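You operate a simulated robot arm through the tools that you are given. There is no shell and no other tool. Be economical: measure what you need, move in short steps, check, and stop when the job is done.

You are at the controls of a simulated robot arm. One attempt, no reset.

## Task
Turn the stroke dial to 2 STROKE.

Only the result counts: the job must be done as asked and must still hold three seconds after the hand-in. Knocking over, shifting, dropping, spilling or breaking anything else fails it.

## Robot
A 6-joint arm with a two-finger parallel gripper on a trunk, on a base that drives. Base frame: it is fixed to the floor where the robot stands at the start and does not move with it; the origin is under the middle of the robot, x ahead of it, y to its left, z up. Lengths are in mm, angles in rad, forces in N, time in s.
Its first joint turns from -2.897 to 2.897 rad. Places, roughly: stroke dial [500, 200, 800]. Payload 4.1 kg.
The tool frame sits at the grasp point between the pads (the TCP): z along the fingers, y along the line on which they close. The tips reach 23 mm beyond it. Largest opening 94 mm; finger width 38, thickness 10; the body of the gripper, 54 by 96 mm, starts 39 mm behind the TCP.
Orientation is that of the tool frame in the base frame, as a unit quaternion [x, y, z, w]. With the fingers straight down and closing along the base's y, the tool's x points along the base's -x, its y along +y and its z along -z.

## Interface
- The arm moves only by the tool servo_tool. Its argument "rows" is a list of rows, each a list of 7 numbers: the shift along the tool's x, y, z in mm, then the turn, a rotation vector about the tool's x, y, z in rad, then the finger opening in mm, from 0 to 94. In form: [[tx, ty, tz, rx, ry, rz, grip], ...]. A call has 1 to 8 rows; each row is the pose to reach, as a shift and turn from the pose commanded when the call began, along the tool's axes at that moment. Rows are played at 5 a second. More than 50 mm and 0.15 rad between two rows, or a gripper value outside its range, and nothing of the call is played. Where a pose cannot be reached the arm comes as near as it can. A force on the tool above 40 N (or 10 N above the force at the start of the call, whichever is more), or a blocked arm, ends the call early, and 0.2 s more pass. The fingers move at their own pace (about 45 mm/s each) and stop on an object; they squeeze with about 42 N. The grip force told is the motor's: it shows also when the fingers shut on nothing. Time passes only in rows, and 0.2 s behind the last, so rows that repeat a pose let the fingers close. The reply holds the time, the measured pose of the TCP, the force on the tool along the base axes, the opening and the grip force, in the units named above and with some noise, with the torque about the TCP (base axes, N m) and any sound that the robot's microphone picked up, and new pictures: "show" is both (left out), scene, wrist or none.
- Cameras (640 x 400 px; columns grow to the right, rows downward): "scene" is now at [37.1, 173.8, 1400]; the picture's right is [-0.03, -1.00, 0.00], its down [-0.67, 0.02, -0.74] and it looks along [0.74, -0.02, -0.67] (base axes); focal length 268 px, centre (320, 200). "wrist" rides on the gripper at [86, 16, -75] in the tool frame; the picture's right is [-0.18, 0.98, 0.00], its down [-0.58, -0.11, -0.81] and it looks along [-0.79, -0.15, 0.59] (tool axes); focal length 243 px, centre (320, 200). There is no depth. A picture from a camera that has moved, and an enlarged one, comes with that camera's place and axes in the base frame and with its lens. The place of the scene camera against the robot may be out by one fixed shift of up to 25 mm in any direction.
- slide_trunk(by): slides the trunk up (or, below 0, down) by that many mm; the arm and the scene camera ride with it, the base frame stays. It gives what a move gives, with no picture.
- roll_base(legs): drives the robot by 1 to 6 legs, each [ahead, turn to the left] in mm and rad, along the robot's own axes; the way and the turn of a leg run together, so that a leg with both is an arc; at most 1500 mm and 3.142 rad a leg. The arm and the cameras ride along, it lands a little off, and it stops where it bumps. It gives what a move gives, and a new picture of the scene camera.
- aim_head(pan, tilt): turns the head with the scene camera to pan (to the left, within 2.705 rad either way) and tilt (down, from -0.506 to 1.204), counted from straight ahead of the robot. It gives what a move gives, and a new picture of the scene camera.
- enlarge(camera, box): a new picture of the part [left, top, right, bottom] of that camera's present view, enlarged. It takes no simulated time.
- sign_off(): hands the job in; it is judged then, once.

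Work in short steps. Places have to be worked out from the pictures, the camera data and where the tool is seen: move nearer, look again, correct. Check each grasp and each placing, and mend what went wrong. You have 120 turns and 260 pictures in all, those below and enlarged ones among them. Open the gripper and draw the arm clear of the work before you hand the job in, unless the task says otherwise; then end with one line.

The tools are called after ">>>" by a JSON object that holds its "method" and its "body". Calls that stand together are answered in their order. servo_tool: Moves the arm, as the interface text tells. Its arguments: {"type":"object","properties":{"rows":{"type":"array"},"show":{"type":"string","enum":["both","scene","wrist","none"]}},"required":["rows"]} The other tools are called the same way: slide_trunk (by) slides the trunk up or down; roll_base (legs) drives the base; aim_head (pan, tilt) turns the head that bears the scene camera; enlarge (camera, box) takes an enlarged picture of a part of a camera's view; sign_off () hands the job in.

At the start:

```text
clock: 0.0
eef_pos: [397.2, 165.6, 1012.1]
tcp_rot: [0.0, 1.0, 0.0, 0.0]
force: [-0.2, 0.1, -0.5]
moment: [0.0, 0.01, -0.01]
finger_gap: 94.0
grasp_force: 0.1
trunk travel left (down, up): [-350.0, 240.0]
robot x, y, heading: [4.1, 4.9, -0.002]
head pan, tilt: [-0.028, 0.733]
```

scene: 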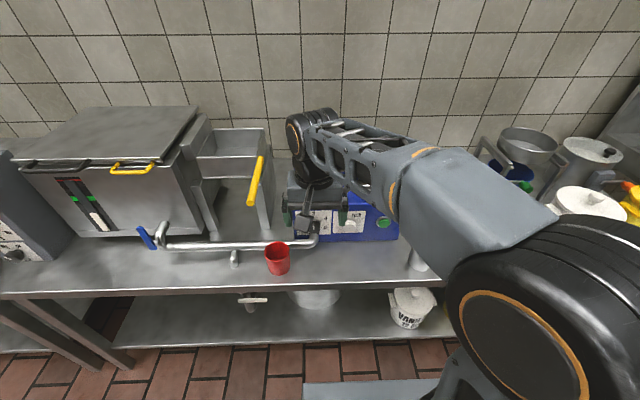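
wrist: 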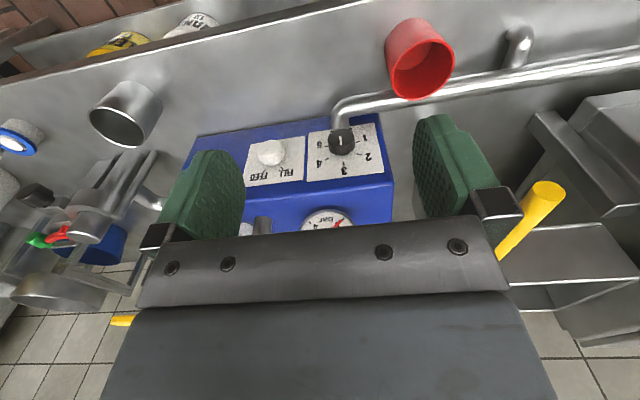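

The wrist view shows a blue box with a dial plate (numbers 1,2,3,4,5...) and a white knob labelled "FULL/FEED". I enlarge it to read the labels.

>>> {"method": "enlarge", "body": {"camera": "wrist", "box": [220, 100, 420, 225]}}

>>> {"method": "enlarge", "body": {"camera": "scene", "box": [270, 170, 430, 270]}}

```text
3.20 times, centred on (320, 162) of wrist
camera zoom: at [310.5, 182.9, 1087.9], right [0.18, 0.98, 0.0], down [0.58, -0.11, 0.81], along [0.79, -0.15, -0.59], focal length 776 px, centre (320, 320)
```

zoom: 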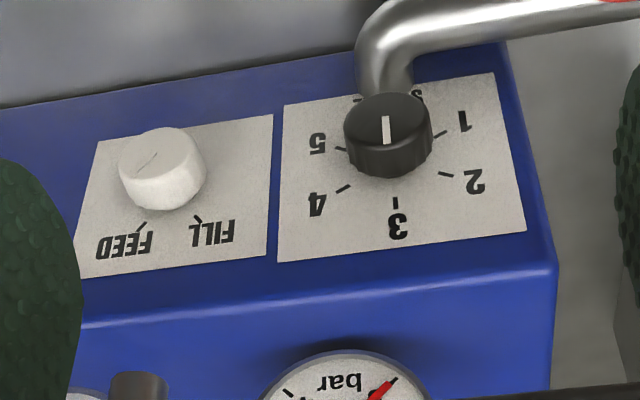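

```text
4.00 times, centred on (350, 220) of scene
camera zoom: at [37.1, 173.8, 1400.0], right [-0.03, -1.0, 0.0], down [-0.67, 0.02, -0.74], along [0.74, -0.02, -0.67], focal length 1070 px, centre (200, 120)
```

zoom: 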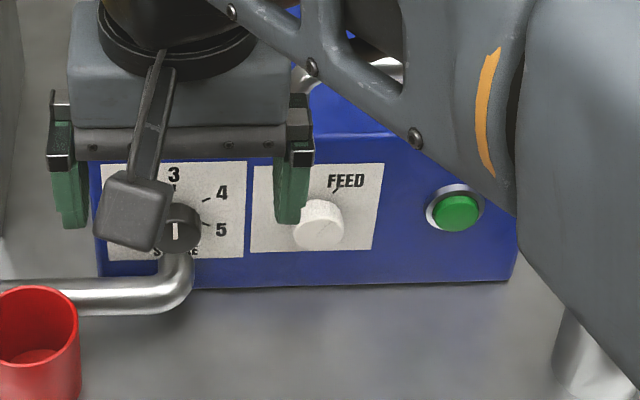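

The white pointer seems to stand at 3, with 2 one step counter-clockwise seen from the front. I back off and go lower for a second viewpoint to triangulate.

>>> {"method": "servo_tool", "body": {"rows": [[30, 0, 20, 0, 0, 0, 94], [60, 0, 50, 0, 0, 0, 94], [80, 0, 90, 0, 0, 0, 94], [80, 0, 100, 0, 0, 0, 94]]}}

```text
clock: 1.0
eef_pos: [317.6, 167.4, 912.2]
tcp_rot: [0.0, 1.0, 0.0, 0.0]
force: [0.4, 0.4, -1.1]
moment: [-0.02, 0.01, 0.0]
finger_gap: 93.9
grasp_force: 0.1
trunk travel left (down, up): [-350.0, 240.0]
robot x, y, heading: [-3.0, -0.2, -0.001]
head pan, tilt: [-0.028, 0.733]
camera scene: at [37.1, 173.9, 1400.0], right [-0.03, -1.0, 0.0], down [-0.67, 0.02, -0.74], along [0.74, -0.02, -0.67], focal length 268 px, centre (320, 200)
camera wrist: at [230.9, 183.6, 987.1], right [0.18, 0.98, 0.0], down [0.58, -0.11, 0.81], along [0.79, -0.15, -0.59], focal length 243 px, centre (320, 200)
```

scene: 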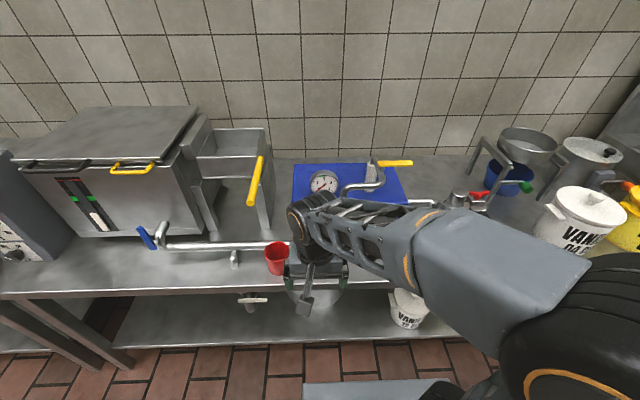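
wrist: 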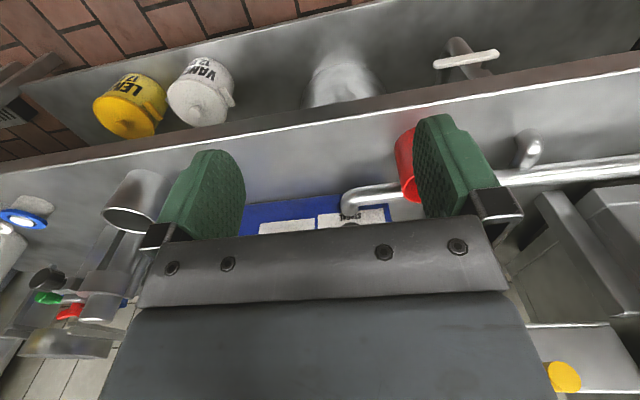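

>>> {"method": "enlarge", "body": {"camera": "wrist", "box": [240, 140, 440, 265]}}

```text
3.20 times, centred on (340, 202) of wrist
camera zoom: at [230.9, 183.6, 987.1], right [0.18, 0.98, 0.0], down [0.58, -0.11, 0.81], along [0.79, -0.15, -0.59], focal length 776 px, centre (256, 192)
```

zoom: 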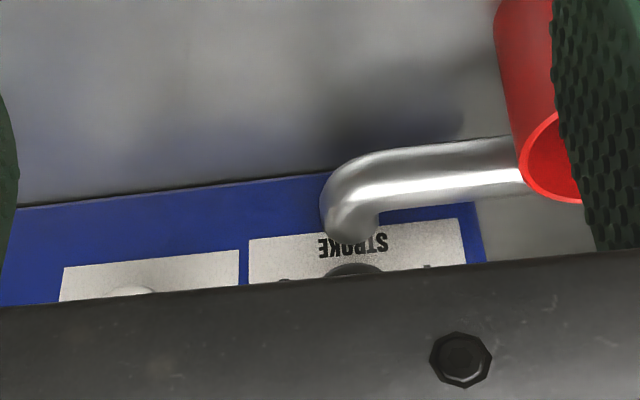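

Triangulating both views: the dial panel is vertical at x≈544, the plate spans y 120–220 and z 781–880, and the knob centre is near (520, 171, 831). Detents are 60° apart and the pipe sits just below the knob. I want the fingers horizontal with the camera on top, so I start rolling the tool 180°, raising it first.

>>> {"method": "servo_tool", "body": {"rows": [[0, 0, -20, 0, 0, 0.14, 94], [0, 0, -40, 0, 0, 0.28, 94], [0, 0, -60, 0, 0, 0.42, 94], [0, 0, -80, 0, 0, 0.56, 94], [0, 0, -80, 0, 0, 0.7, 94], [0, 0, -80, 0, 0, 0.84, 94], [0, 0, -80, 0, 0, 0.98, 94], [0, 0, -80, 0, 0, 1.12, 94]], "show": "scene"}}

```text
clock: 2.8
eef_pos: [317.7, 167.5, 992.5]
tcp_rot: [0.532, 0.847, 0.0, 0.0]
force: [0.4, 0.2, 1.1]
moment: [-0.03, 0.0, -0.04]
finger_gap: 94.1
grasp_force: 0.1
trunk travel left (down, up): [-350.0, 240.0]
robot x, y, heading: [-2.2, 3.7, 0.004]
head pan, tilt: [-0.028, 0.733]
camera scene: at [37.1, 173.8, 1400.0], right [-0.03, -1.0, 0.0], down [-0.67, 0.02, -0.74], along [0.74, -0.02, -0.67], focal length 268 px, centre (320, 200)
```

scene: 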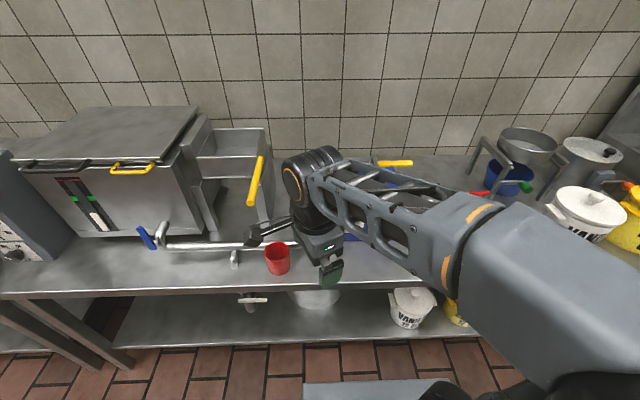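

The roll follows cleanly; continuing it towards π.

>>> {"method": "servo_tool", "body": {"rows": [[0, 0, 0, 0, 0, 0.14, 94], [0, 0, 0, 0, 0, 0.28, 94], [0, 0, 0, 0, 0, 0.42, 94], [0, 0, 0, 0, 0, 0.56, 94], [0, 0, 0, 0, 0, 0.7, 94], [0, 0, 0, 0, 0, 0.84, 94], [0, 0, 0, 0, 0, 0.98, 94], [0, 0, 0, 0, 0, 1.12, 94]], "show": "none"}}

>>> {"method": "servo_tool", "body": {"rows": [[0, 0, 0, 0, 0, 0.14, 94], [0, 0, 0, 0, 0, 0.28, 94], [0, 0, 0, 0, 0, 0.42, 94], [0, 0, 0, 0, 0, 0.56, 94], [0, 0, 0, 0, 0, 0.7, 94], [0, 0, 0, 0, 0, 0.84, 94], [0, 0, 0, 0, 0, 0.9, 94]], "show": "scene"}}

```text
clock: 4.6
eef_pos: [318.2, 165.1, 992.2]
tcp_rot: [0.901, 0.435, 0.0, -0.001]
force: [-0.1, -0.1, 0.3]
moment: [-0.01, 0.01, 0.02]
finger_gap: 94.1
grasp_force: 0.1
trunk travel left (down, up): [-350.0, 240.0]
robot x, y, heading: [1.3, -1.1, -0.001]
head pan, tilt: [-0.028, 0.733]
```

```text
clock: 6.2
eef_pos: [331.2, -14.9, 970.3]
tcp_rot: [1.0, 0.021, 0.002, -0.012]
force: [0.2, -0.1, 0.6]
moment: [0.0, -0.01, -0.03]
finger_gap: 93.9
grasp_force: 0.1
out of reach, approached as far as the arm can: row 2, 3, 4, 5, 6, 7
trunk travel left (down, up): [-350.0, 240.0]
robot x, y, heading: [3.3, 7.0, -0.001]
head pan, tilt: [-0.028, 0.733]
camera scene: at [37.4, 173.8, 1400.0], right [-0.03, -1.0, 0.0], down [-0.67, 0.02, -0.74], along [0.74, -0.02, -0.67], focal length 268 px, centre (320, 200)
```

scene: 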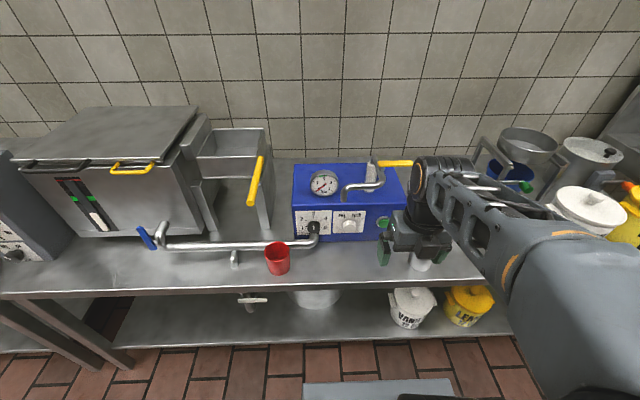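

Joint 6 ran to its limit, and the arm swung aside (nothing was touched). The scene camera now has a clear view of the dial, so I enlarge that.

>>> {"method": "enlarge", "body": {"camera": "scene", "box": [270, 195, 370, 257]}}

```text
6.40 times, centred on (320, 226) of scene
camera zoom: at [37.4, 173.8, 1400.0], right [-0.03, -1.0, 0.0], down [-0.67, 0.02, -0.74], along [0.74, -0.02, -0.67], focal length 1712 px, centre (320, 34)
```

zoom: 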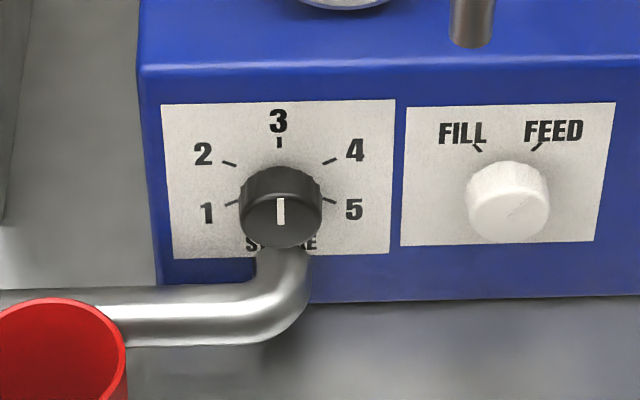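

The pointer stands at 3 and the other stops are clear: 2 is 60° counter-clockwise. The pipe ends just under the knob, so I want a side profile from the right (the yellow handle is on the left side). I roll back the other way.

>>> {"method": "servo_tool", "body": {"rows": [[0, 0, 0, 0, 0, -0.145, 94], [0, 0, 0, 0, 0, -0.29, 94], [0, 0, 0, 0, 0, -0.435, 94], [0, 0, 0, 0, 0, -0.58, 94], [0, 0, 0, 0, 0, -0.725, 94], [0, 0, 0, 0, 0, -0.87, 94], [0, 0, 0, 0, 0, -1.015, 94], [0, 0, 0, 0, 0, -1.16, 94]], "show": "none"}}

>>> {"method": "servo_tool", "body": {"rows": [[0, 0, 0, 0, 0, -0.145, 94], [0, 0, 0, 0, 0, -0.29, 94], [0, 0, 0, 0, 0, -0.435, 94], [0, 0, 0, 0, 0, -0.58, 94], [0, 0, 0, 0, 0, -0.725, 94], [0, 0, 0, 0, 0, -0.87, 94], [0, 0, 0, 0, 0, -1.015, 94], [0, 0, 0, 0, 0, -1.16, 94]], "show": "none"}}

>>> {"method": "servo_tool", "body": {"rows": [[0, 0, 0, 0, 0, -0.145, 94], [0, 0, 0, 0, 0, -0.29, 94], [0, 0, 0, 0, 0, -0.435, 94], [0, 0, 0, 0, 0, -0.58, 94], [0, 0, 0, 0, 0, -0.725, 94], [0, 0, 0, 0, 0, -0.87, 94], [0, 0, 0, 0, 0, -1.015, 94], [0, 0, 0, 0, 0, -1.16, 94]], "show": "scene"}}

```text
clock: 8.0
eef_pos: [331.7, -10.9, 969.4]
tcp_rot: [0.823, 0.568, 0.009, -0.01]
force: [-0.8, -0.2, -0.4]
moment: [-0.02, -0.05, 0.02]
finger_gap: 94.1
grasp_force: 0.0
trunk travel left (down, up): [-350.0, 240.0]
robot x, y, heading: [-2.2, -0.2, -0.001]
head pan, tilt: [-0.028, 0.733]
```

```text
clock: 9.8
eef_pos: [332.9, -12.3, 970.1]
tcp_rot: [0.378, 0.926, 0.012, -0.003]
force: [-0.8, -0.6, 0.4]
moment: [-0.01, -0.04, -0.02]
finger_gap: 94.1
grasp_force: 0.1
trunk travel left (down, up): [-350.0, 240.0]
robot x, y, heading: [2.2, 2.0, 0.001]
head pan, tilt: [-0.028, 0.733]
```

```text
clock: 11.6
eef_pos: [332.5, -11.9, 970.7]
tcp_rot: [-0.191, 0.981, 0.012, 0.004]
force: [-0.6, -0.1, 0.4]
moment: [0.0, -0.03, -0.02]
finger_gap: 94.2
grasp_force: 0.1
trunk travel left (down, up): [-350.0, 240.0]
robot x, y, heading: [0.3, 3.8, -0.002]
head pan, tilt: [-0.028, 0.733]
camera scene: at [37.1, 173.8, 1400.0], right [-0.03, -1.0, 0.0], down [-0.67, 0.02, -0.74], along [0.74, -0.02, -0.67], focal length 268 px, centre (320, 200)
```

scene: 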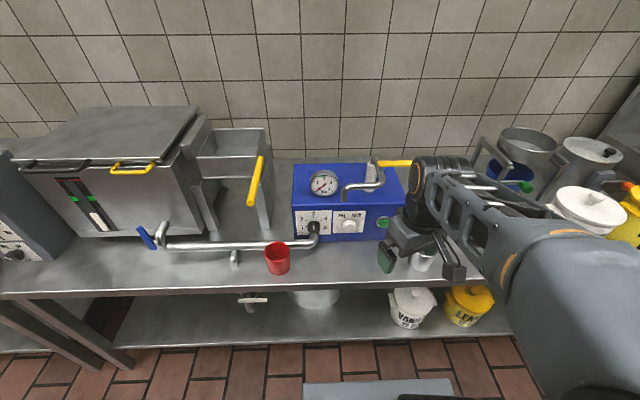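

>>> {"method": "servo_tool", "body": {"rows": [[-9, 1, 5, 0, 0, -0.145, 94], [-18, 2, 10, 0, 0, -0.29, 94], [-27, 3, 20, 0, 0, -0.435, 94], [-36, 4, 30, 0, 0, -0.58, 94], [-45, 5, 40, 0, 0, -0.725, 94], [-54, 5, 45, 0, 0, -0.87, 94], [-60, 5, 50, 0, 0, -1.015, 94], [-67, 5, 50, 0, 0, -1.16, 94]], "show": "both"}}

```text
clock: 13.4
eef_pos: [393.8, 19.3, 921.8]
tcp_rot: [-0.698, 0.716, 0.009, 0.01]
force: [0.0, 0.4, 0.0]
moment: [0.02, 0.03, 0.04]
finger_gap: 94.1
grasp_force: 0.2
trunk travel left (down, up): [-350.0, 240.0]
robot x, y, heading: [-2.1, 2.0, 0.001]
head pan, tilt: [-0.028, 0.733]
camera scene: at [37.1, 173.8, 1400.0], right [-0.03, -1.0, 0.0], down [-0.67, 0.02, -0.74], along [0.74, -0.02, -0.67], focal length 268 px, centre (320, 200)
camera wrist: at [373.9, -68.0, 995.2], right [-0.98, 0.21, 0.0], down [0.12, 0.56, 0.82], along [0.17, 0.8, -0.57], focal length 243 px, centre (320, 200)
```

scene: 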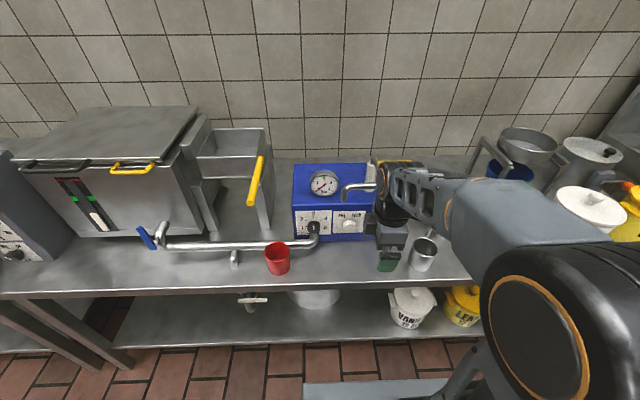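
wrist: 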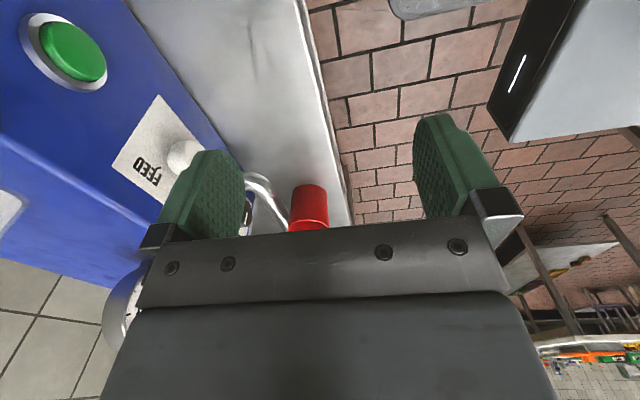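

The finger hides the dial; I shift the tool 50 mm toward the panel and 25 mm up.

>>> {"method": "servo_tool", "body": {"rows": [[0, -20, -15, 0, 0, 0, 94], [0, -45, -25, 0, 0, 0, 94], [0, -45, -25, 0, 0, 0, 94]], "show": "wrist"}}

>>> {"method": "enlarge", "body": {"camera": "wrist", "box": [200, 130, 360, 230]}}

```text
clock: 14.0
eef_pos: [424.3, 18.0, 942.1]
tcp_rot: [-0.699, 0.715, 0.013, 0.004]
force: [-13.3, -1.4, 4.6]
moment: [0.17, -1.25, 0.32]
finger_gap: 94.2
grasp_force: 0.1
trunk travel left (down, up): [-350.0, 240.0]
robot x, y, heading: [-2.1, 0.2, 0.005]
head pan, tilt: [-0.028, 0.733]
stopped in row 2: the force on the tool passed its limit (the readings are from after the stop); the commanded pose is now the measured one
camera wrist: at [406.6, -70.2, 1016.4], right [-0.98, 0.21, 0.02], down [0.13, 0.56, 0.82], along [0.16, 0.8, -0.57], focal length 243 px, centre (320, 200)
```

wrist: 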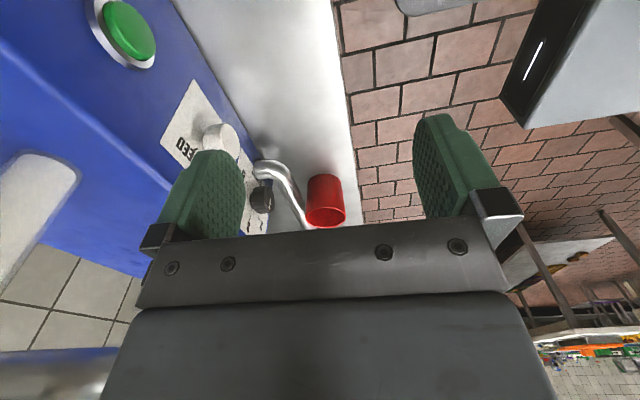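

```text
4.00 times, centred on (280, 180) of wrist
camera zoom: at [406.6, -70.2, 1016.4], right [-0.98, 0.21, 0.02], down [0.13, 0.56, 0.82], along [0.16, 0.8, -0.57], focal length 970 px, centre (480, 280)
```

zoom: 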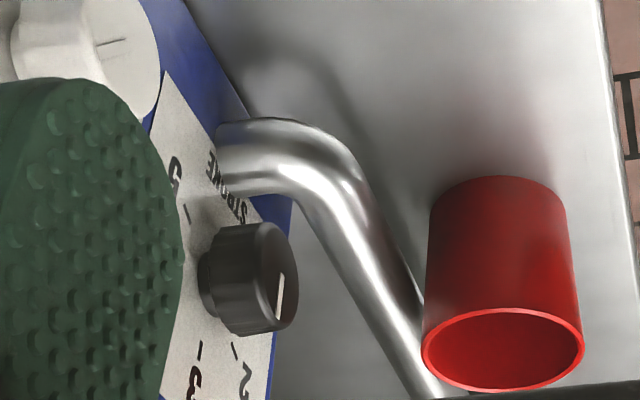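

Contact (−13 N in x), probably the gripper body against the tap spout. I back off straight away along −x and check.

>>> {"method": "servo_tool", "body": {"rows": [[0, 20, 0, 0, 0, 0, 94], [0, 40, 0, 0, 0, 0, 94], [0, 40, 0, 0, 0, 0, 94]], "show": "both"}}

>>> {"method": "enlarge", "body": {"camera": "scene", "box": [290, 150, 450, 250]}}

```text
clock: 14.8
eef_pos: [387.2, 19.4, 941.8]
tcp_rot: [-0.699, 0.715, 0.014, 0.003]
force: [-0.3, -0.1, -0.7]
moment: [0.0, -0.03, -0.01]
finger_gap: 94.0
grasp_force: 0.1
trunk travel left (down, up): [-350.0, 240.0]
robot x, y, heading: [2.2, 4.9, 0.005]
head pan, tilt: [-0.028, 0.733]
camera scene: at [37.0, 173.8, 1400.0], right [-0.03, -1.0, 0.0], down [-0.67, 0.02, -0.74], along [0.74, -0.02, -0.67], focal length 268 px, centre (320, 200)
camera wrist: at [368.4, -69.1, 1015.9], right [-0.98, 0.21, 0.02], down [0.13, 0.56, 0.82], along [0.16, 0.8, -0.57], focal length 243 px, centre (320, 200)
```

scene: 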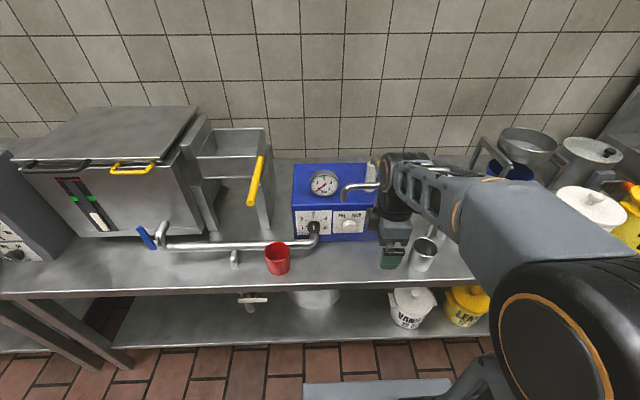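
wrist: 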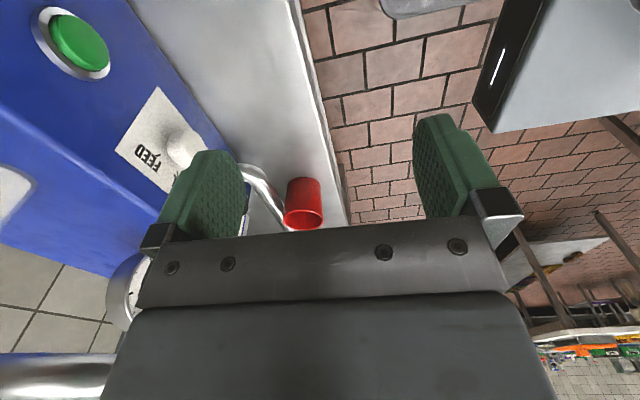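

```text
4.00 times, centred on (370, 200) of scene
camera zoom: at [37.0, 173.8, 1400.0], right [-0.03, -1.0, 0.0], down [-0.67, 0.02, -0.74], along [0.74, -0.02, -0.67], focal length 1070 px, centre (120, 200)
```

zoom: 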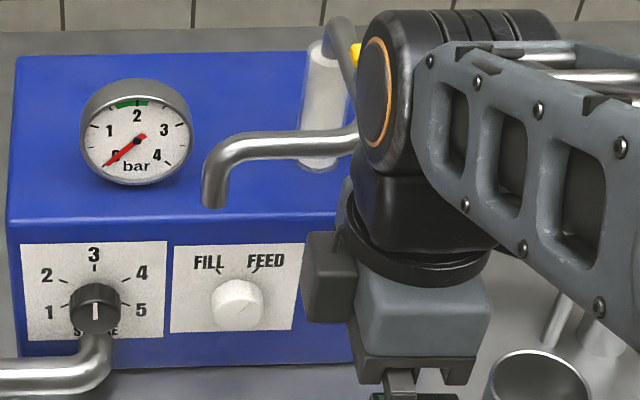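

The spout and everything else still look in place. From the views: the pipe enters the panel at z≈772–797, the knob centre is z≈833, radius ≈18, face x≈520; the red cup's rim is at z≈828, y≥211; the spout reaches x≈453 at z≈990. Plan: fingers forward, closing vertically, camera to the right, yawed 15°, then turn −60°. First I pitch the fingers forward here.

>>> {"method": "servo_tool", "body": {"rows": [[0, 0, 0, 0.14, 0, 0, 94], [0, 0, 0, 0.28, 0, 0, 94], [0, 0, 0, 0.42, 0, 0, 94], [0, 0, 0, 0.56, 0, 0, 94], [0, 0, 0, 0.7, 0, 0, 94], [0, 0, 0, 0.84, 0, 0, 94], [0, 0, 0, 0.98, 0, 0, 94], [0, 0, 0, 1.12, 0, 0, 94]], "show": "both"}}

```text
clock: 16.6
eef_pos: [418.9, 11.6, 962.4]
tcp_rot: [-0.606, 0.645, -0.341, 0.319]
force: [-0.1, -0.2, -0.5]
moment: [0.03, 0.03, 0.01]
finger_gap: 94.5
grasp_force: 0.0
out of reach, approached as far as the arm can: row 6, 7, 8
trunk travel left (down, up): [-350.0, 240.0]
robot x, y, heading: [-0.6, 6.0, 0.0]
head pan, tilt: [-0.028, 0.733]
camera scene: at [37.1, 173.8, 1400.0], right [-0.03, -1.0, 0.0], down [-0.67, 0.02, -0.74], along [0.74, -0.02, -0.67], focal length 268 px, centre (320, 200)
camera wrist: at [342.0, -69.2, 992.0], right [-0.54, 0.22, -0.81], down [-0.57, 0.62, 0.54], along [0.62, 0.75, -0.21], focal length 243 px, centre (320, 200)
```

scene: 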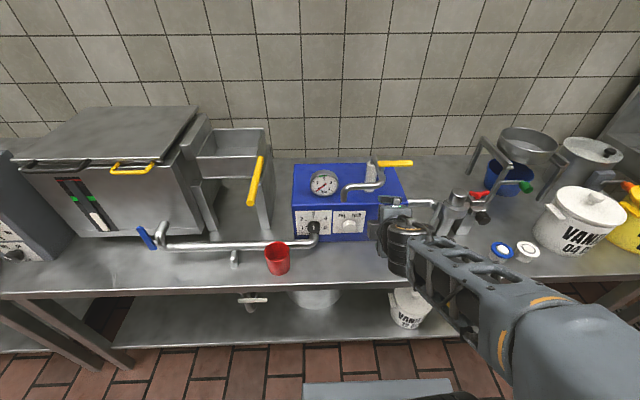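
wrist: 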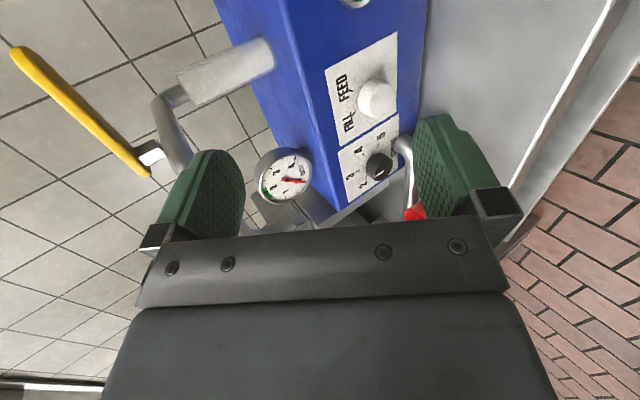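

The arm is too folded here: the robot stands too near for a horizontal tool. I drive the base 220 mm straight back (the arm moves away from the work).

>>> {"method": "roll_base", "body": {"legs": [[-220, 0]]}}

```text
clock: 18.3
eef_pos: [195.7, 12.7, 962.4]
tcp_rot: [-0.606, 0.644, -0.342, 0.318]
force: [0.5, -0.5, 0.0]
moment: [-0.02, 0.01, -0.02]
finger_gap: 94.0
grasp_force: 0.0
trunk travel left (down, up): [-350.0, 240.0]
robot x, y, heading: [-222.2, 5.4, 0.004]
head pan, tilt: [-0.028, 0.733]
camera scene: at [-184.7, 173.7, 1400.0], right [-0.03, -1.0, 0.0], down [-0.67, 0.02, -0.74], along [0.74, -0.02, -0.67], focal length 268 px, centre (320, 200)
```

scene: 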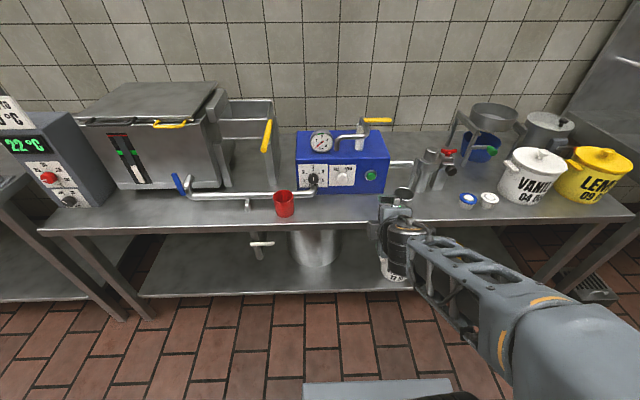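

Now I have room. I advance 150 mm in x while finishing the pitch to horizontal.

>>> {"method": "servo_tool", "body": {"rows": [[-2, -17, 25, 0.12, 0, 0, 94], [-4, -34, 50, 0.24, 0, 0, 94], [-6, -51, 75, 0.36, 0, 0, 94], [-8, -68, 100, 0.48, 0, 0, 94], [-9.5, -84.5, 123.6, 0.6, 0, 0, 94], [-9.5, -84.5, 123.6, 0.6, 0, 0, 94]], "show": "scene"}}

```text
clock: 19.7
eef_pos: [346.0, 39.2, 967.4]
tcp_rot: [0.481, -0.517, 0.52, -0.48]
force: [-0.1, 0.4, 0.1]
moment: [0.01, -0.02, 0.01]
finger_gap: 94.1
grasp_force: 0.0
out of reach, approached as far as the arm can: row 1, 3, 4, 5, 6
trunk travel left (down, up): [-350.0, 240.0]
robot x, y, heading: [-225.5, 0.6, -0.001]
head pan, tilt: [-0.028, 0.733]
camera scene: at [-184.5, 173.8, 1400.0], right [-0.03, -1.0, 0.0], down [-0.67, 0.02, -0.74], along [0.74, -0.02, -0.67], focal length 268 px, centre (320, 200)
```

scene: 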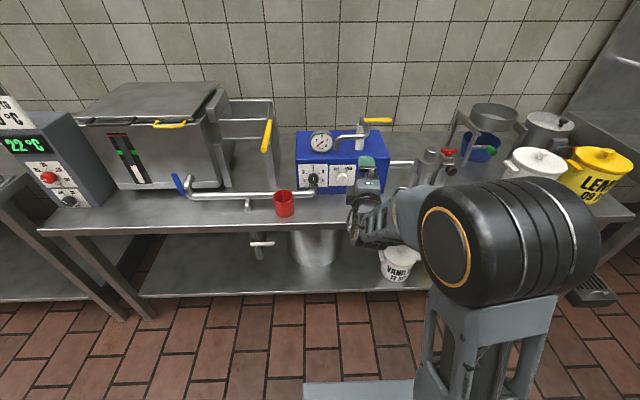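

The tool is now horizontal at (346, 39, 967). I move left and down to y≈140, z≈900, with yaw 15°.

>>> {"method": "servo_tool", "body": {"rows": [[-25, 17, -2, 0, -0.085, 0, 94], [-50, 35, -4, 0, -0.17, 0, 94], [-75, 52, -6, 0, -0.255, 0, 94], [-100, 70, -7.6, 0, -0.338, 0, 94], [-100, 70, -7.6, 0, -0.338, 0, 94]], "show": "both"}}

```text
clock: 20.9
eef_pos: [319.1, 206.4, 904.3]
tcp_rot: [0.557, -0.438, 0.438, -0.553]
force: [0.2, -0.4, 0.8]
moment: [0.02, 0.02, -0.01]
finger_gap: 94.0
grasp_force: 0.1
out of reach, approached as far as the arm can: row 1, 2, 3, 4, 5
trunk travel left (down, up): [-350.0, 240.0]
robot x, y, heading: [-228.5, 5.8, 0.003]
head pan, tilt: [-0.028, 0.733]
camera scene: at [-184.7, 173.9, 1400.0], right [-0.03, -1.0, 0.0], down [-0.67, 0.02, -0.74], along [0.74, -0.02, -0.67], focal length 268 px, centre (320, 200)
camera wrist: at [266.2, 105.5, 890.8], right [-0.05, 0.17, -0.98], down [-0.92, 0.38, 0.11], along [0.39, 0.91, 0.14], focal length 243 px, centre (320, 200)
```

scene: 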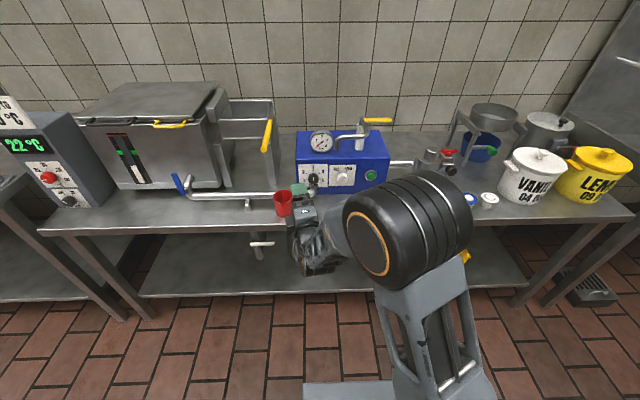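
wrist: 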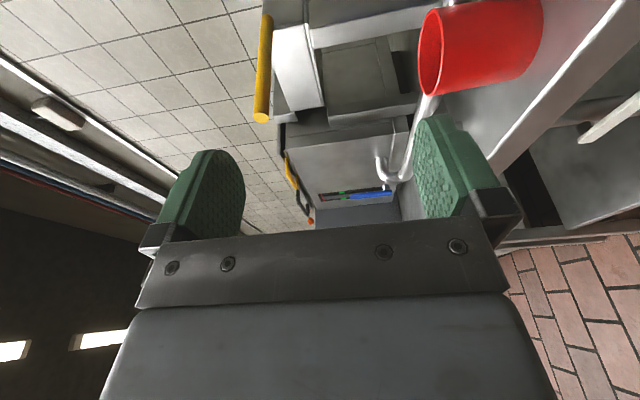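

The arm is still somewhat folded there, landing at (319, 206, 904). I go forward and right to about (390, 150, 870), where it has more room.

>>> {"method": "servo_tool", "body": {"rows": [[24, 0, 10, 0, 0, 0, 94], [48, 8, 25, 0, 0, 0, 94], [71, 20, 42, 0, 0, 0, 70], [71, 34, 56, 0, 0, 0, 60], [71, 34, 56, 0, 0, 0, 60]], "show": "both"}}

```text
clock: 22.1
eef_pos: [366.7, 221.4, 885.3]
tcp_rot: [0.554, -0.442, 0.441, -0.55]
force: [-0.2, 0.1, -0.6]
moment: [0.02, -0.03, 0.02]
finger_gap: 59.9
grasp_force: 0.0
out of reach, approached as far as the arm can: row 1, 2, 3, 4, 5
trunk travel left (down, up): [-350.0, 240.0]
robot x, y, heading: [-222.0, 4.5, 0.002]
head pan, tilt: [-0.028, 0.733]
camera scene: at [-184.8, 173.9, 1400.0], right [-0.03, -1.0, 0.0], down [-0.67, 0.02, -0.74], along [0.74, -0.02, -0.67], focal length 268 px, centre (320, 200)
camera wrist: at [312.0, 121.2, 871.1], right [-0.05, 0.17, -0.98], down [-0.91, 0.39, 0.11], along [0.4, 0.9, 0.14], focal length 243 px, centre (320, 200)
```

scene: 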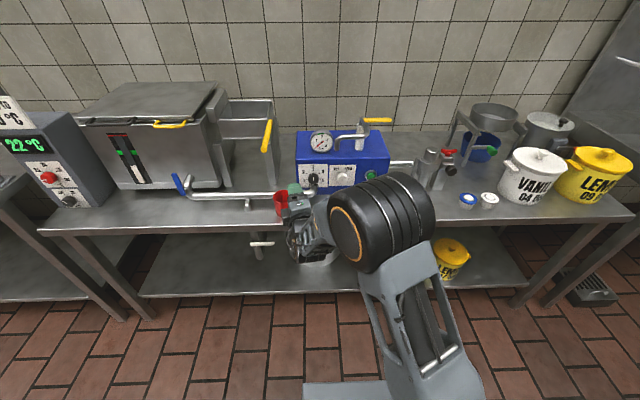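
wrist: 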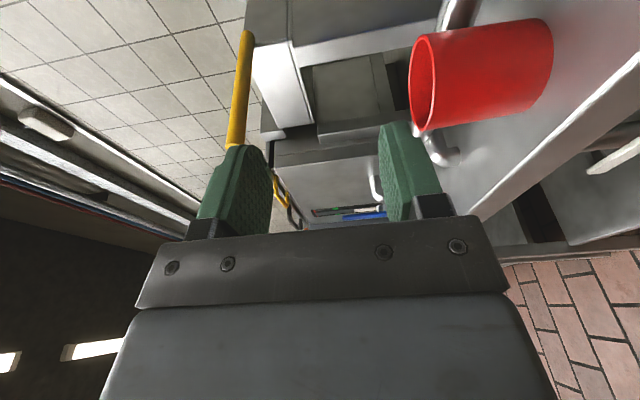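

The misses all fit one constraint: tool yaw must stay about 7° less than the arm's bearing from the robot axis. So I need to stand further right. I reposition the base about 225 mm to the right: turn left, back up, turn back, drive forward.

>>> {"method": "roll_base", "body": {"legs": [[-60, 0], [0, 0.8], [-315, 0], [0, -0.8], [270, 0]]}}

```text
clock: 30.5
eef_pos: [354.9, 0.8, 885.3]
tcp_rot: [0.557, -0.441, 0.437, -0.551]
force: [1.0, 0.3, 0.6]
moment: [0.01, 0.0, 0.01]
finger_gap: 60.0
grasp_force: 0.0
trunk travel left (down, up): [-350.0, 240.0]
robot x, y, heading: [-235.9, -223.2, 0.01]
head pan, tilt: [-0.028, 0.733]
camera scene: at [-195.9, -51.6, 1400.0], right [-0.02, -1.0, 0.0], down [-0.67, 0.01, -0.74], along [0.74, -0.01, -0.67], focal length 268 px, centre (320, 200)
```

scene: 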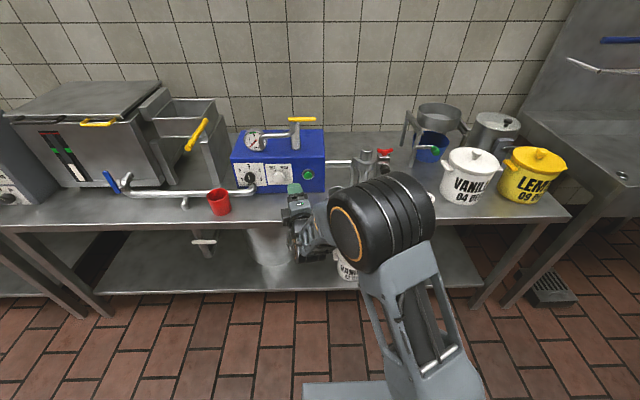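

Everything looks undisturbed. Now I move to the pre-approach, about (400, 145, 833).

>>> {"method": "servo_tool", "body": {"rows": [[-22, 8, 12, 0, 0, 0, 60], [-44, 16, 25, 0, 0, 0, 60], [-66, 25, 38, 0, 0, 0, 60], [-88, 34, 51, 0, 0, 0, 60], [-110, 43, 64, 0, 0, 0, 60], [-130, 52, 77, 0, 0, 0, 60], [-130, 52, 77, 0, 0, 0, 60]], "show": "both"}}

```text
clock: 32.1
eef_pos: [399.2, 145.3, 831.4]
tcp_rot: [0.558, -0.439, 0.438, -0.551]
force: [0.0, 0.1, 0.9]
moment: [-0.01, 0.0, 0.0]
finger_gap: 60.0
grasp_force: 0.0
trunk travel left (down, up): [-350.0, 240.0]
robot x, y, heading: [-229.4, -221.6, 0.008]
head pan, tilt: [-0.028, 0.733]
camera scene: at [-195.7, -51.4, 1400.0], right [-0.02, -1.0, 0.0], down [-0.67, 0.01, -0.74], along [0.74, -0.01, -0.67], focal length 268 px, centre (320, 200)
camera wrist: at [346.4, 44.6, 817.8], right [-0.05, 0.17, -0.98], down [-0.92, 0.38, 0.11], along [0.39, 0.91, 0.14], focal length 243 px, centre (320, 200)
```

scene: 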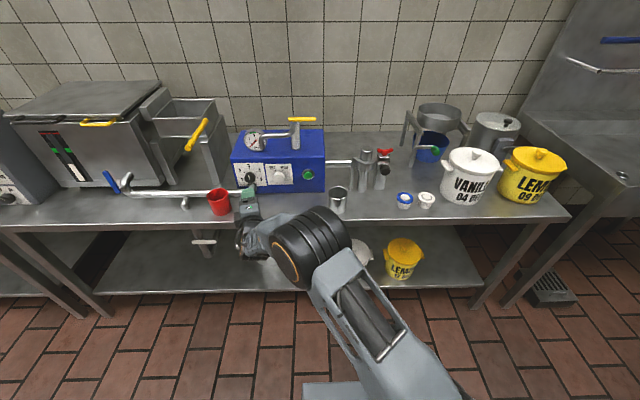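
wrist: 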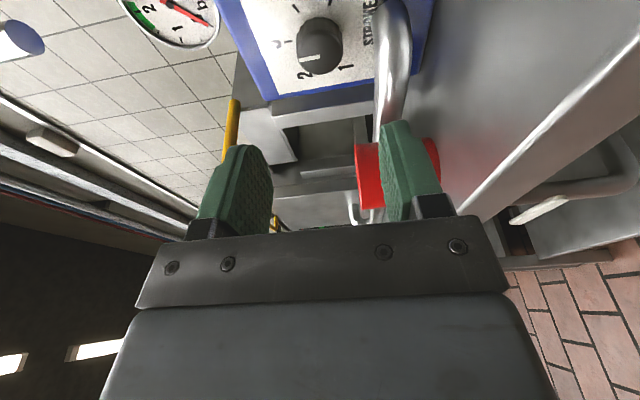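

Reached precisely, and the wrist camera sees knob, pipe and cup well. I enlarge to refine the knob and pipe positions.

>>> {"method": "enlarge", "body": {"camera": "wrist", "box": [240, 0, 440, 125]}}

```text
3.20 times, centred on (340, 62) of wrist
camera zoom: at [346.4, 44.6, 817.8], right [-0.05, 0.17, -0.98], down [-0.92, 0.38, 0.11], along [0.39, 0.91, 0.14], focal length 776 px, centre (256, 640)
```

zoom: 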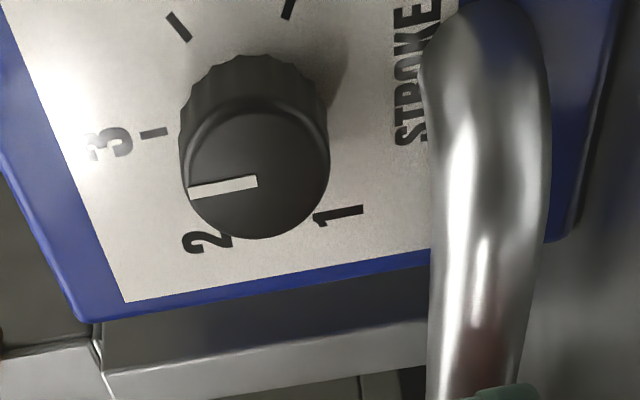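

Refined: knob face centre (521, 171, 831), radius ≈17–18, pipe top ≈ 793. I narrow the fingers to 46 mm and advance most of the way, then check.

>>> {"method": "servo_tool", "body": {"rows": [[1, 0, 20, 0, 0, 0, 46], [2, 0, 45, 0, 0, 0, 46], [3, -0.5, 70, 0, 0, 0, 46], [4, -0.5, 85, 0, 0, 0, 46], [4, -0.5, 85, 0, 0, 0, 46]], "show": "both"}}

>>> {"method": "enlarge", "body": {"camera": "wrist", "box": [220, 60, 440, 240]}}

```text
clock: 33.3
eef_pos: [483.1, 160.4, 831.0]
tcp_rot: [0.556, -0.439, 0.439, -0.552]
force: [0.3, -0.1, 0.1]
moment: [0.04, 0.0, 0.04]
finger_gap: 45.7
grasp_force: 0.1
trunk travel left (down, up): [-350.0, 240.0]
robot x, y, heading: [-231.5, -223.0, 0.003]
head pan, tilt: [-0.028, 0.733]
camera scene: at [-195.6, -51.5, 1400.0], right [-0.02, -1.0, 0.0], down [-0.67, 0.01, -0.74], along [0.74, -0.01, -0.67], focal length 268 px, centre (320, 200)
camera wrist: at [429.6, 59.5, 817.7], right [-0.05, 0.17, -0.98], down [-0.92, 0.38, 0.11], along [0.39, 0.91, 0.14], focal length 243 px, centre (320, 200)
```

scene: 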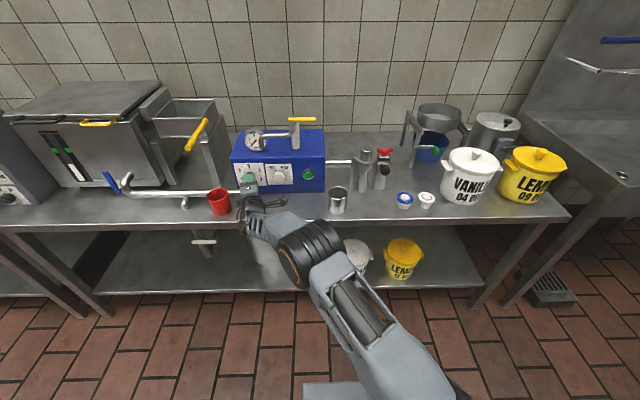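
wrist: 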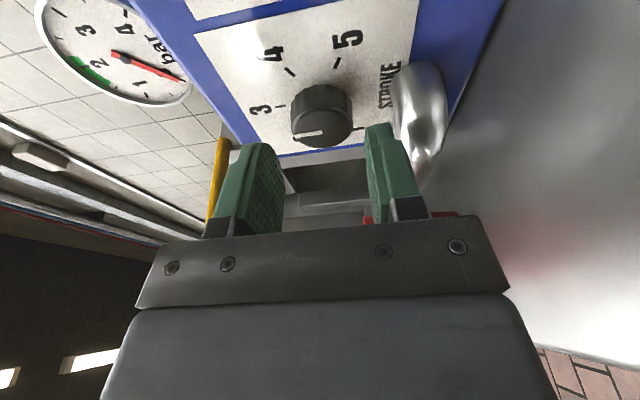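

```text
2.22 times, centred on (330, 150) of wrist
camera zoom: at [429.6, 59.5, 817.7], right [-0.05, 0.17, -0.98], down [-0.92, 0.38, 0.11], along [0.39, 0.91, 0.14], focal length 539 px, centre (298, 311)
```

zoom: 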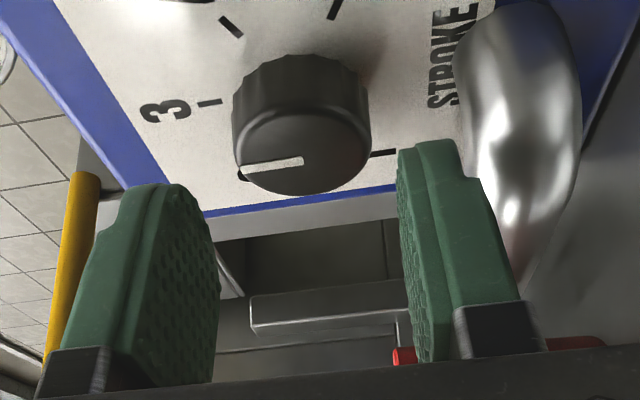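

The pads straddle the knob line and the lower pad clears the pipe. Advancing the remaining 29 mm.

>>> {"method": "servo_tool", "body": {"rows": [[0, 0, 10, 0, 0, 0, 46], [0.5, 0, 20, 0, 0, 0, 46], [0.5, 0, 29, 0, 0, 0, 46], [0.5, 0, 29, 0, 0, 0, 46]], "show": "wrist"}}

>>> {"method": "enlarge", "body": {"camera": "wrist", "box": [220, 60, 440, 240]}}

```text
clock: 34.3
eef_pos: [512.0, 167.7, 831.4]
tcp_rot: [0.557, -0.439, 0.438, -0.552]
force: [0.1, -0.1, 0.7]
moment: [-0.02, 0.02, 0.03]
finger_gap: 45.7
grasp_force: 0.2
trunk travel left (down, up): [-350.0, 240.0]
robot x, y, heading: [-231.7, -227.6, 0.012]
head pan, tilt: [-0.028, 0.733]
camera wrist: at [458.0, 65.8, 818.1], right [-0.05, 0.17, -0.98], down [-0.92, 0.38, 0.11], along [0.39, 0.91, 0.14], focal length 243 px, centre (320, 200)
```

wrist: 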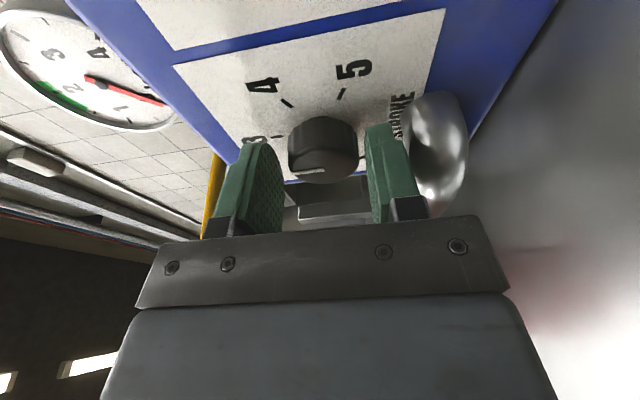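

```text
2.22 times, centred on (330, 150) of wrist
camera zoom: at [458.0, 65.8, 818.1], right [-0.05, 0.17, -0.98], down [-0.92, 0.38, 0.11], along [0.39, 0.91, 0.14], focal length 539 px, centre (298, 311)
```

zoom: 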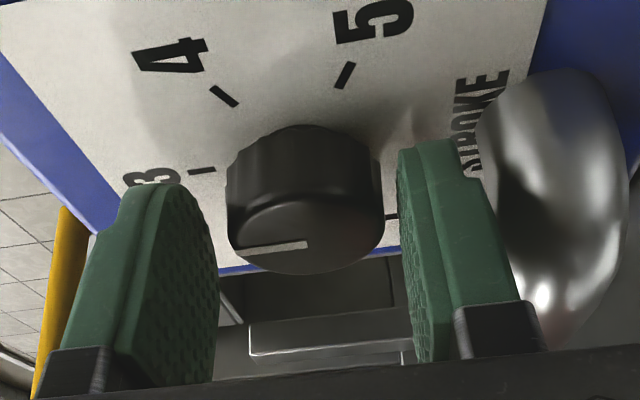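

Knob sits between the pads, centred. Closing.

>>> {"method": "servo_tool", "body": {"rows": [[0, 0, 0, 0, 0, 0, 38], [0, 0, 0, 0, 0, 0, 30], [0, 0, 0, 0, 0, 0, 25]], "show": "wrist"}}

```text
clock: 35.1
eef_pos: [511.9, 166.1, 830.1]
tcp_rot: [0.558, -0.44, 0.438, -0.551]
force: [-2.8, -1.2, -8.0]
moment: [-0.02, -0.33, 0.03]
finger_gap: 35.7
grasp_force: 45.3
trunk travel left (down, up): [-350.0, 240.0]
robot x, y, heading: [-229.7, -220.1, 0.012]
head pan, tilt: [-0.028, 0.733]
camera wrist: at [457.9, 65.8, 816.6], right [-0.05, 0.17, -0.98], down [-0.92, 0.38, 0.11], along [0.39, 0.91, 0.14], focal length 243 px, centre (320, 200)
```

wrist: 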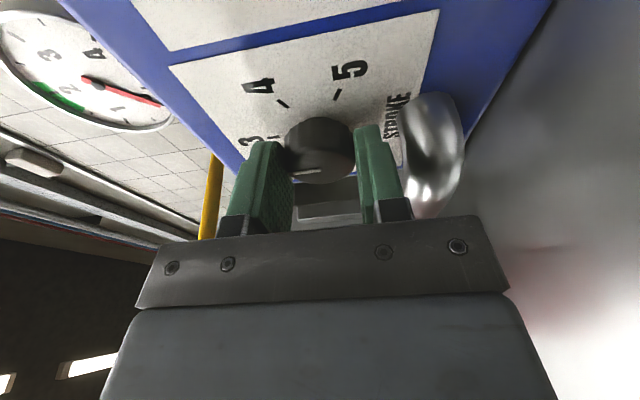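

Gripped: 35.7 mm diameter, centre z≈830. Now I turn −60° about the knob axis (base −x), with the TCP following its small offset circle.

>>> {"method": "servo_tool", "body": {"rows": [[0, -0.1, 0, -0.0345, 0, -0.146, 25], [-0.2, -0.2, 0, -0.069, 0, -0.292, 25], [-0.4, -0.7, 0.1, -0.1035, 0, -0.438, 25], [-0.7, -1.3, 0.2, -0.138, 0, -0.584, 25], [-1.0, -1.7, 0.2, -0.1725, 0, -0.73, 25], [-1.5, -2.1, 0.3, -0.207, 0, -0.876, 25], [-2.0, -2.5, 0.4, -0.241, 0, -1.02, 25], [-2.0, -2.5, 0.4, -0.241, 0, -1.02, 25]], "show": "both"}}

>>> {"method": "enlarge", "body": {"camera": "wrist", "box": [200, 40, 440, 230]}}

```text
clock: 36.9
eef_pos: [511.6, 168.3, 834.2]
tcp_rot: [0.761, -0.159, 0.597, -0.199]
force: [-11.5, -9.6, -11.6]
moment: [-0.01, -0.06, -0.21]
finger_gap: 36.0
grasp_force: 45.0
trunk travel left (down, up): [-350.0, 240.0]
robot x, y, heading: [-231.5, -222.9, 0.006]
head pan, tilt: [-0.028, 0.733]
camera scene: at [-195.7, -51.8, 1400.0], right [-0.02, -1.0, 0.0], down [-0.67, 0.01, -0.74], along [0.74, -0.01, -0.67], focal length 268 px, centre (320, 200)
camera wrist: at [458.7, 105.1, 915.3], right [-0.05, -0.77, -0.64], down [-0.92, 0.28, -0.27], along [0.39, 0.58, -0.72], focal length 243 px, centre (320, 200)
```

scene: 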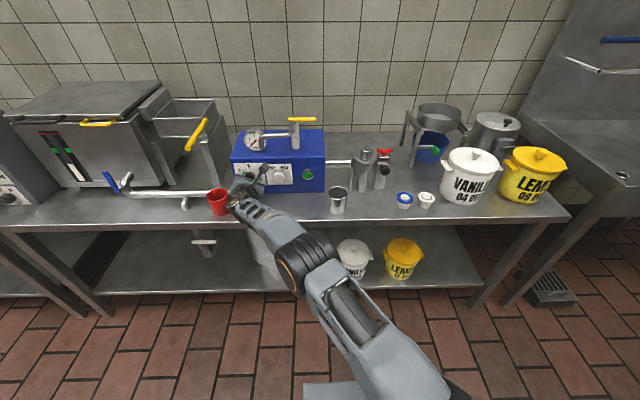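
wrist: 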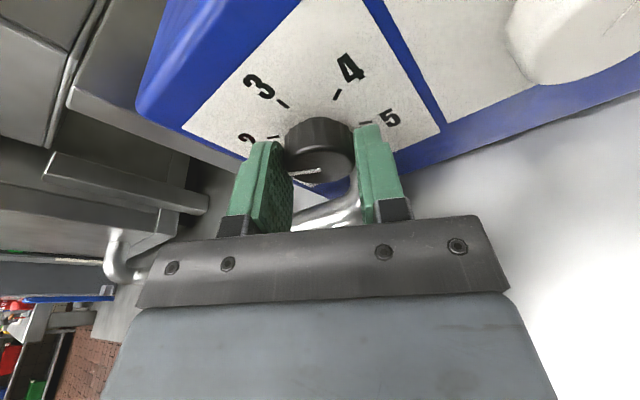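

```text
2.11 times, centred on (320, 135) of wrist
camera zoom: at [458.7, 105.1, 915.3], right [-0.05, -0.77, -0.64], down [-0.92, 0.28, -0.27], along [0.39, 0.58, -0.72], focal length 511 px, centre (320, 337)
```

zoom: 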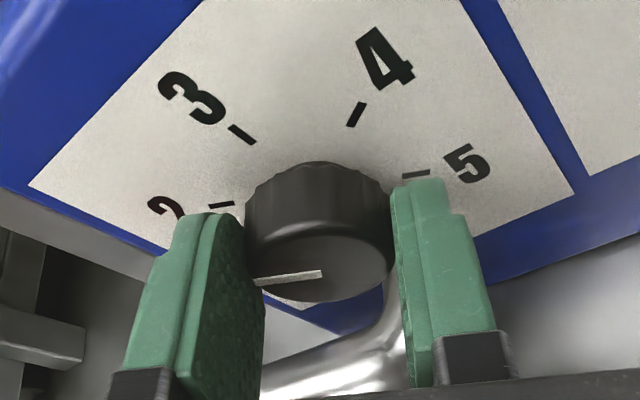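

The pointer now computes to 30° above horizontal on the left, exactly at 2. I open the fingers in place and check that it stays.

>>> {"method": "servo_tool", "body": {"rows": [[0, 0, 0, 0, 0, 0, 40], [0, 0, 0, 0, 0, 0, 46], [0, 0, 0, 0, 0, 0, 46]], "show": "none"}}

>>> {"method": "enlarge", "body": {"camera": "wrist", "box": [200, 40, 440, 230]}}

```text
clock: 37.7
eef_pos: [511.8, 170.3, 834.8]
tcp_rot: [0.76, -0.159, 0.597, -0.201]
force: [-0.5, -0.7, 1.0]
moment: [-0.01, 0.02, -0.03]
finger_gap: 46.2
grasp_force: 0.0
trunk travel left (down, up): [-350.0, 240.0]
robot x, y, heading: [-231.2, -220.6, 0.009]
head pan, tilt: [-0.028, 0.733]
```

```text
2.11 times, centred on (320, 135) of wrist
camera zoom: at [458.7, 105.7, 916.4], right [-0.05, -0.77, -0.64], down [-0.92, 0.28, -0.27], along [0.39, 0.58, -0.72], focal length 511 px, centre (320, 337)
```

zoom: 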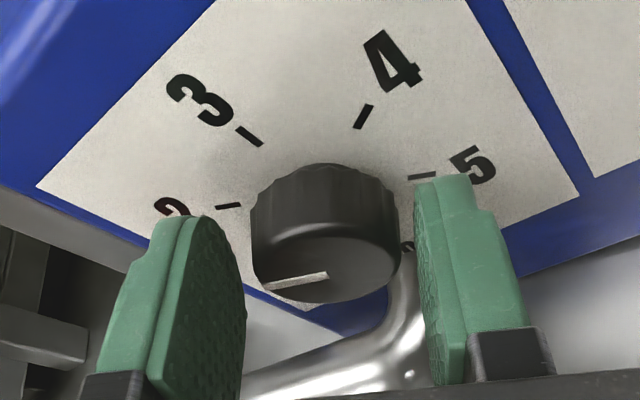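

Free of contact. I draw straight back along the tool axis for a clear look at the pointer.

>>> {"method": "servo_tool", "body": {"rows": [[0, 0, -15, 0, 0, 0, 46], [0, 0, -40, 0, 0, 0, 46], [0, 0, -75, 0, 0, 0, 46], [0, 0, -110, 0, 0, 0, 46], [0, 0, -110, 0, 0, 0, 46]], "show": "wrist"}}

>>> {"method": "enlarge", "body": {"camera": "scene", "box": [215, 145, 295, 195]}}

```text
clock: 38.9
eef_pos: [403.5, 156.8, 856.9]
tcp_rot: [0.76, -0.16, 0.598, -0.2]
force: [-1.0, 0.6, 0.8]
moment: [0.03, 0.0, 0.01]
finger_gap: 45.9
grasp_force: 0.1
trunk travel left (down, up): [-350.0, 240.0]
robot x, y, heading: [-232.0, -223.7, 0.009]
head pan, tilt: [-0.028, 0.733]
camera wrist: at [351.3, 93.1, 939.3], right [-0.05, -0.77, -0.64], down [-0.92, 0.28, -0.27], along [0.39, 0.58, -0.72], focal length 243 px, centre (320, 200)
```

wrist: 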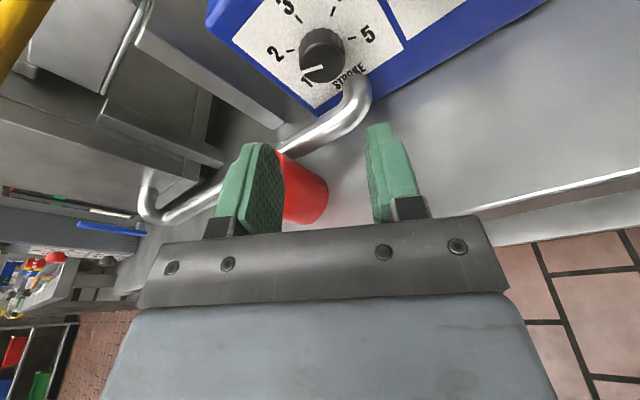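

```text
8.00 times, centred on (255, 170) of scene
camera zoom: at [-196.0, -51.7, 1400.0], right [-0.02, -1.0, 0.0], down [-0.67, 0.01, -0.74], along [0.74, -0.01, -0.67], focal length 2140 px, centre (840, 440)
```

zoom: 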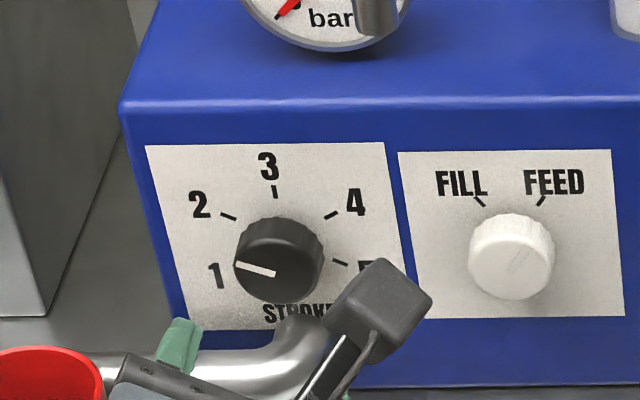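

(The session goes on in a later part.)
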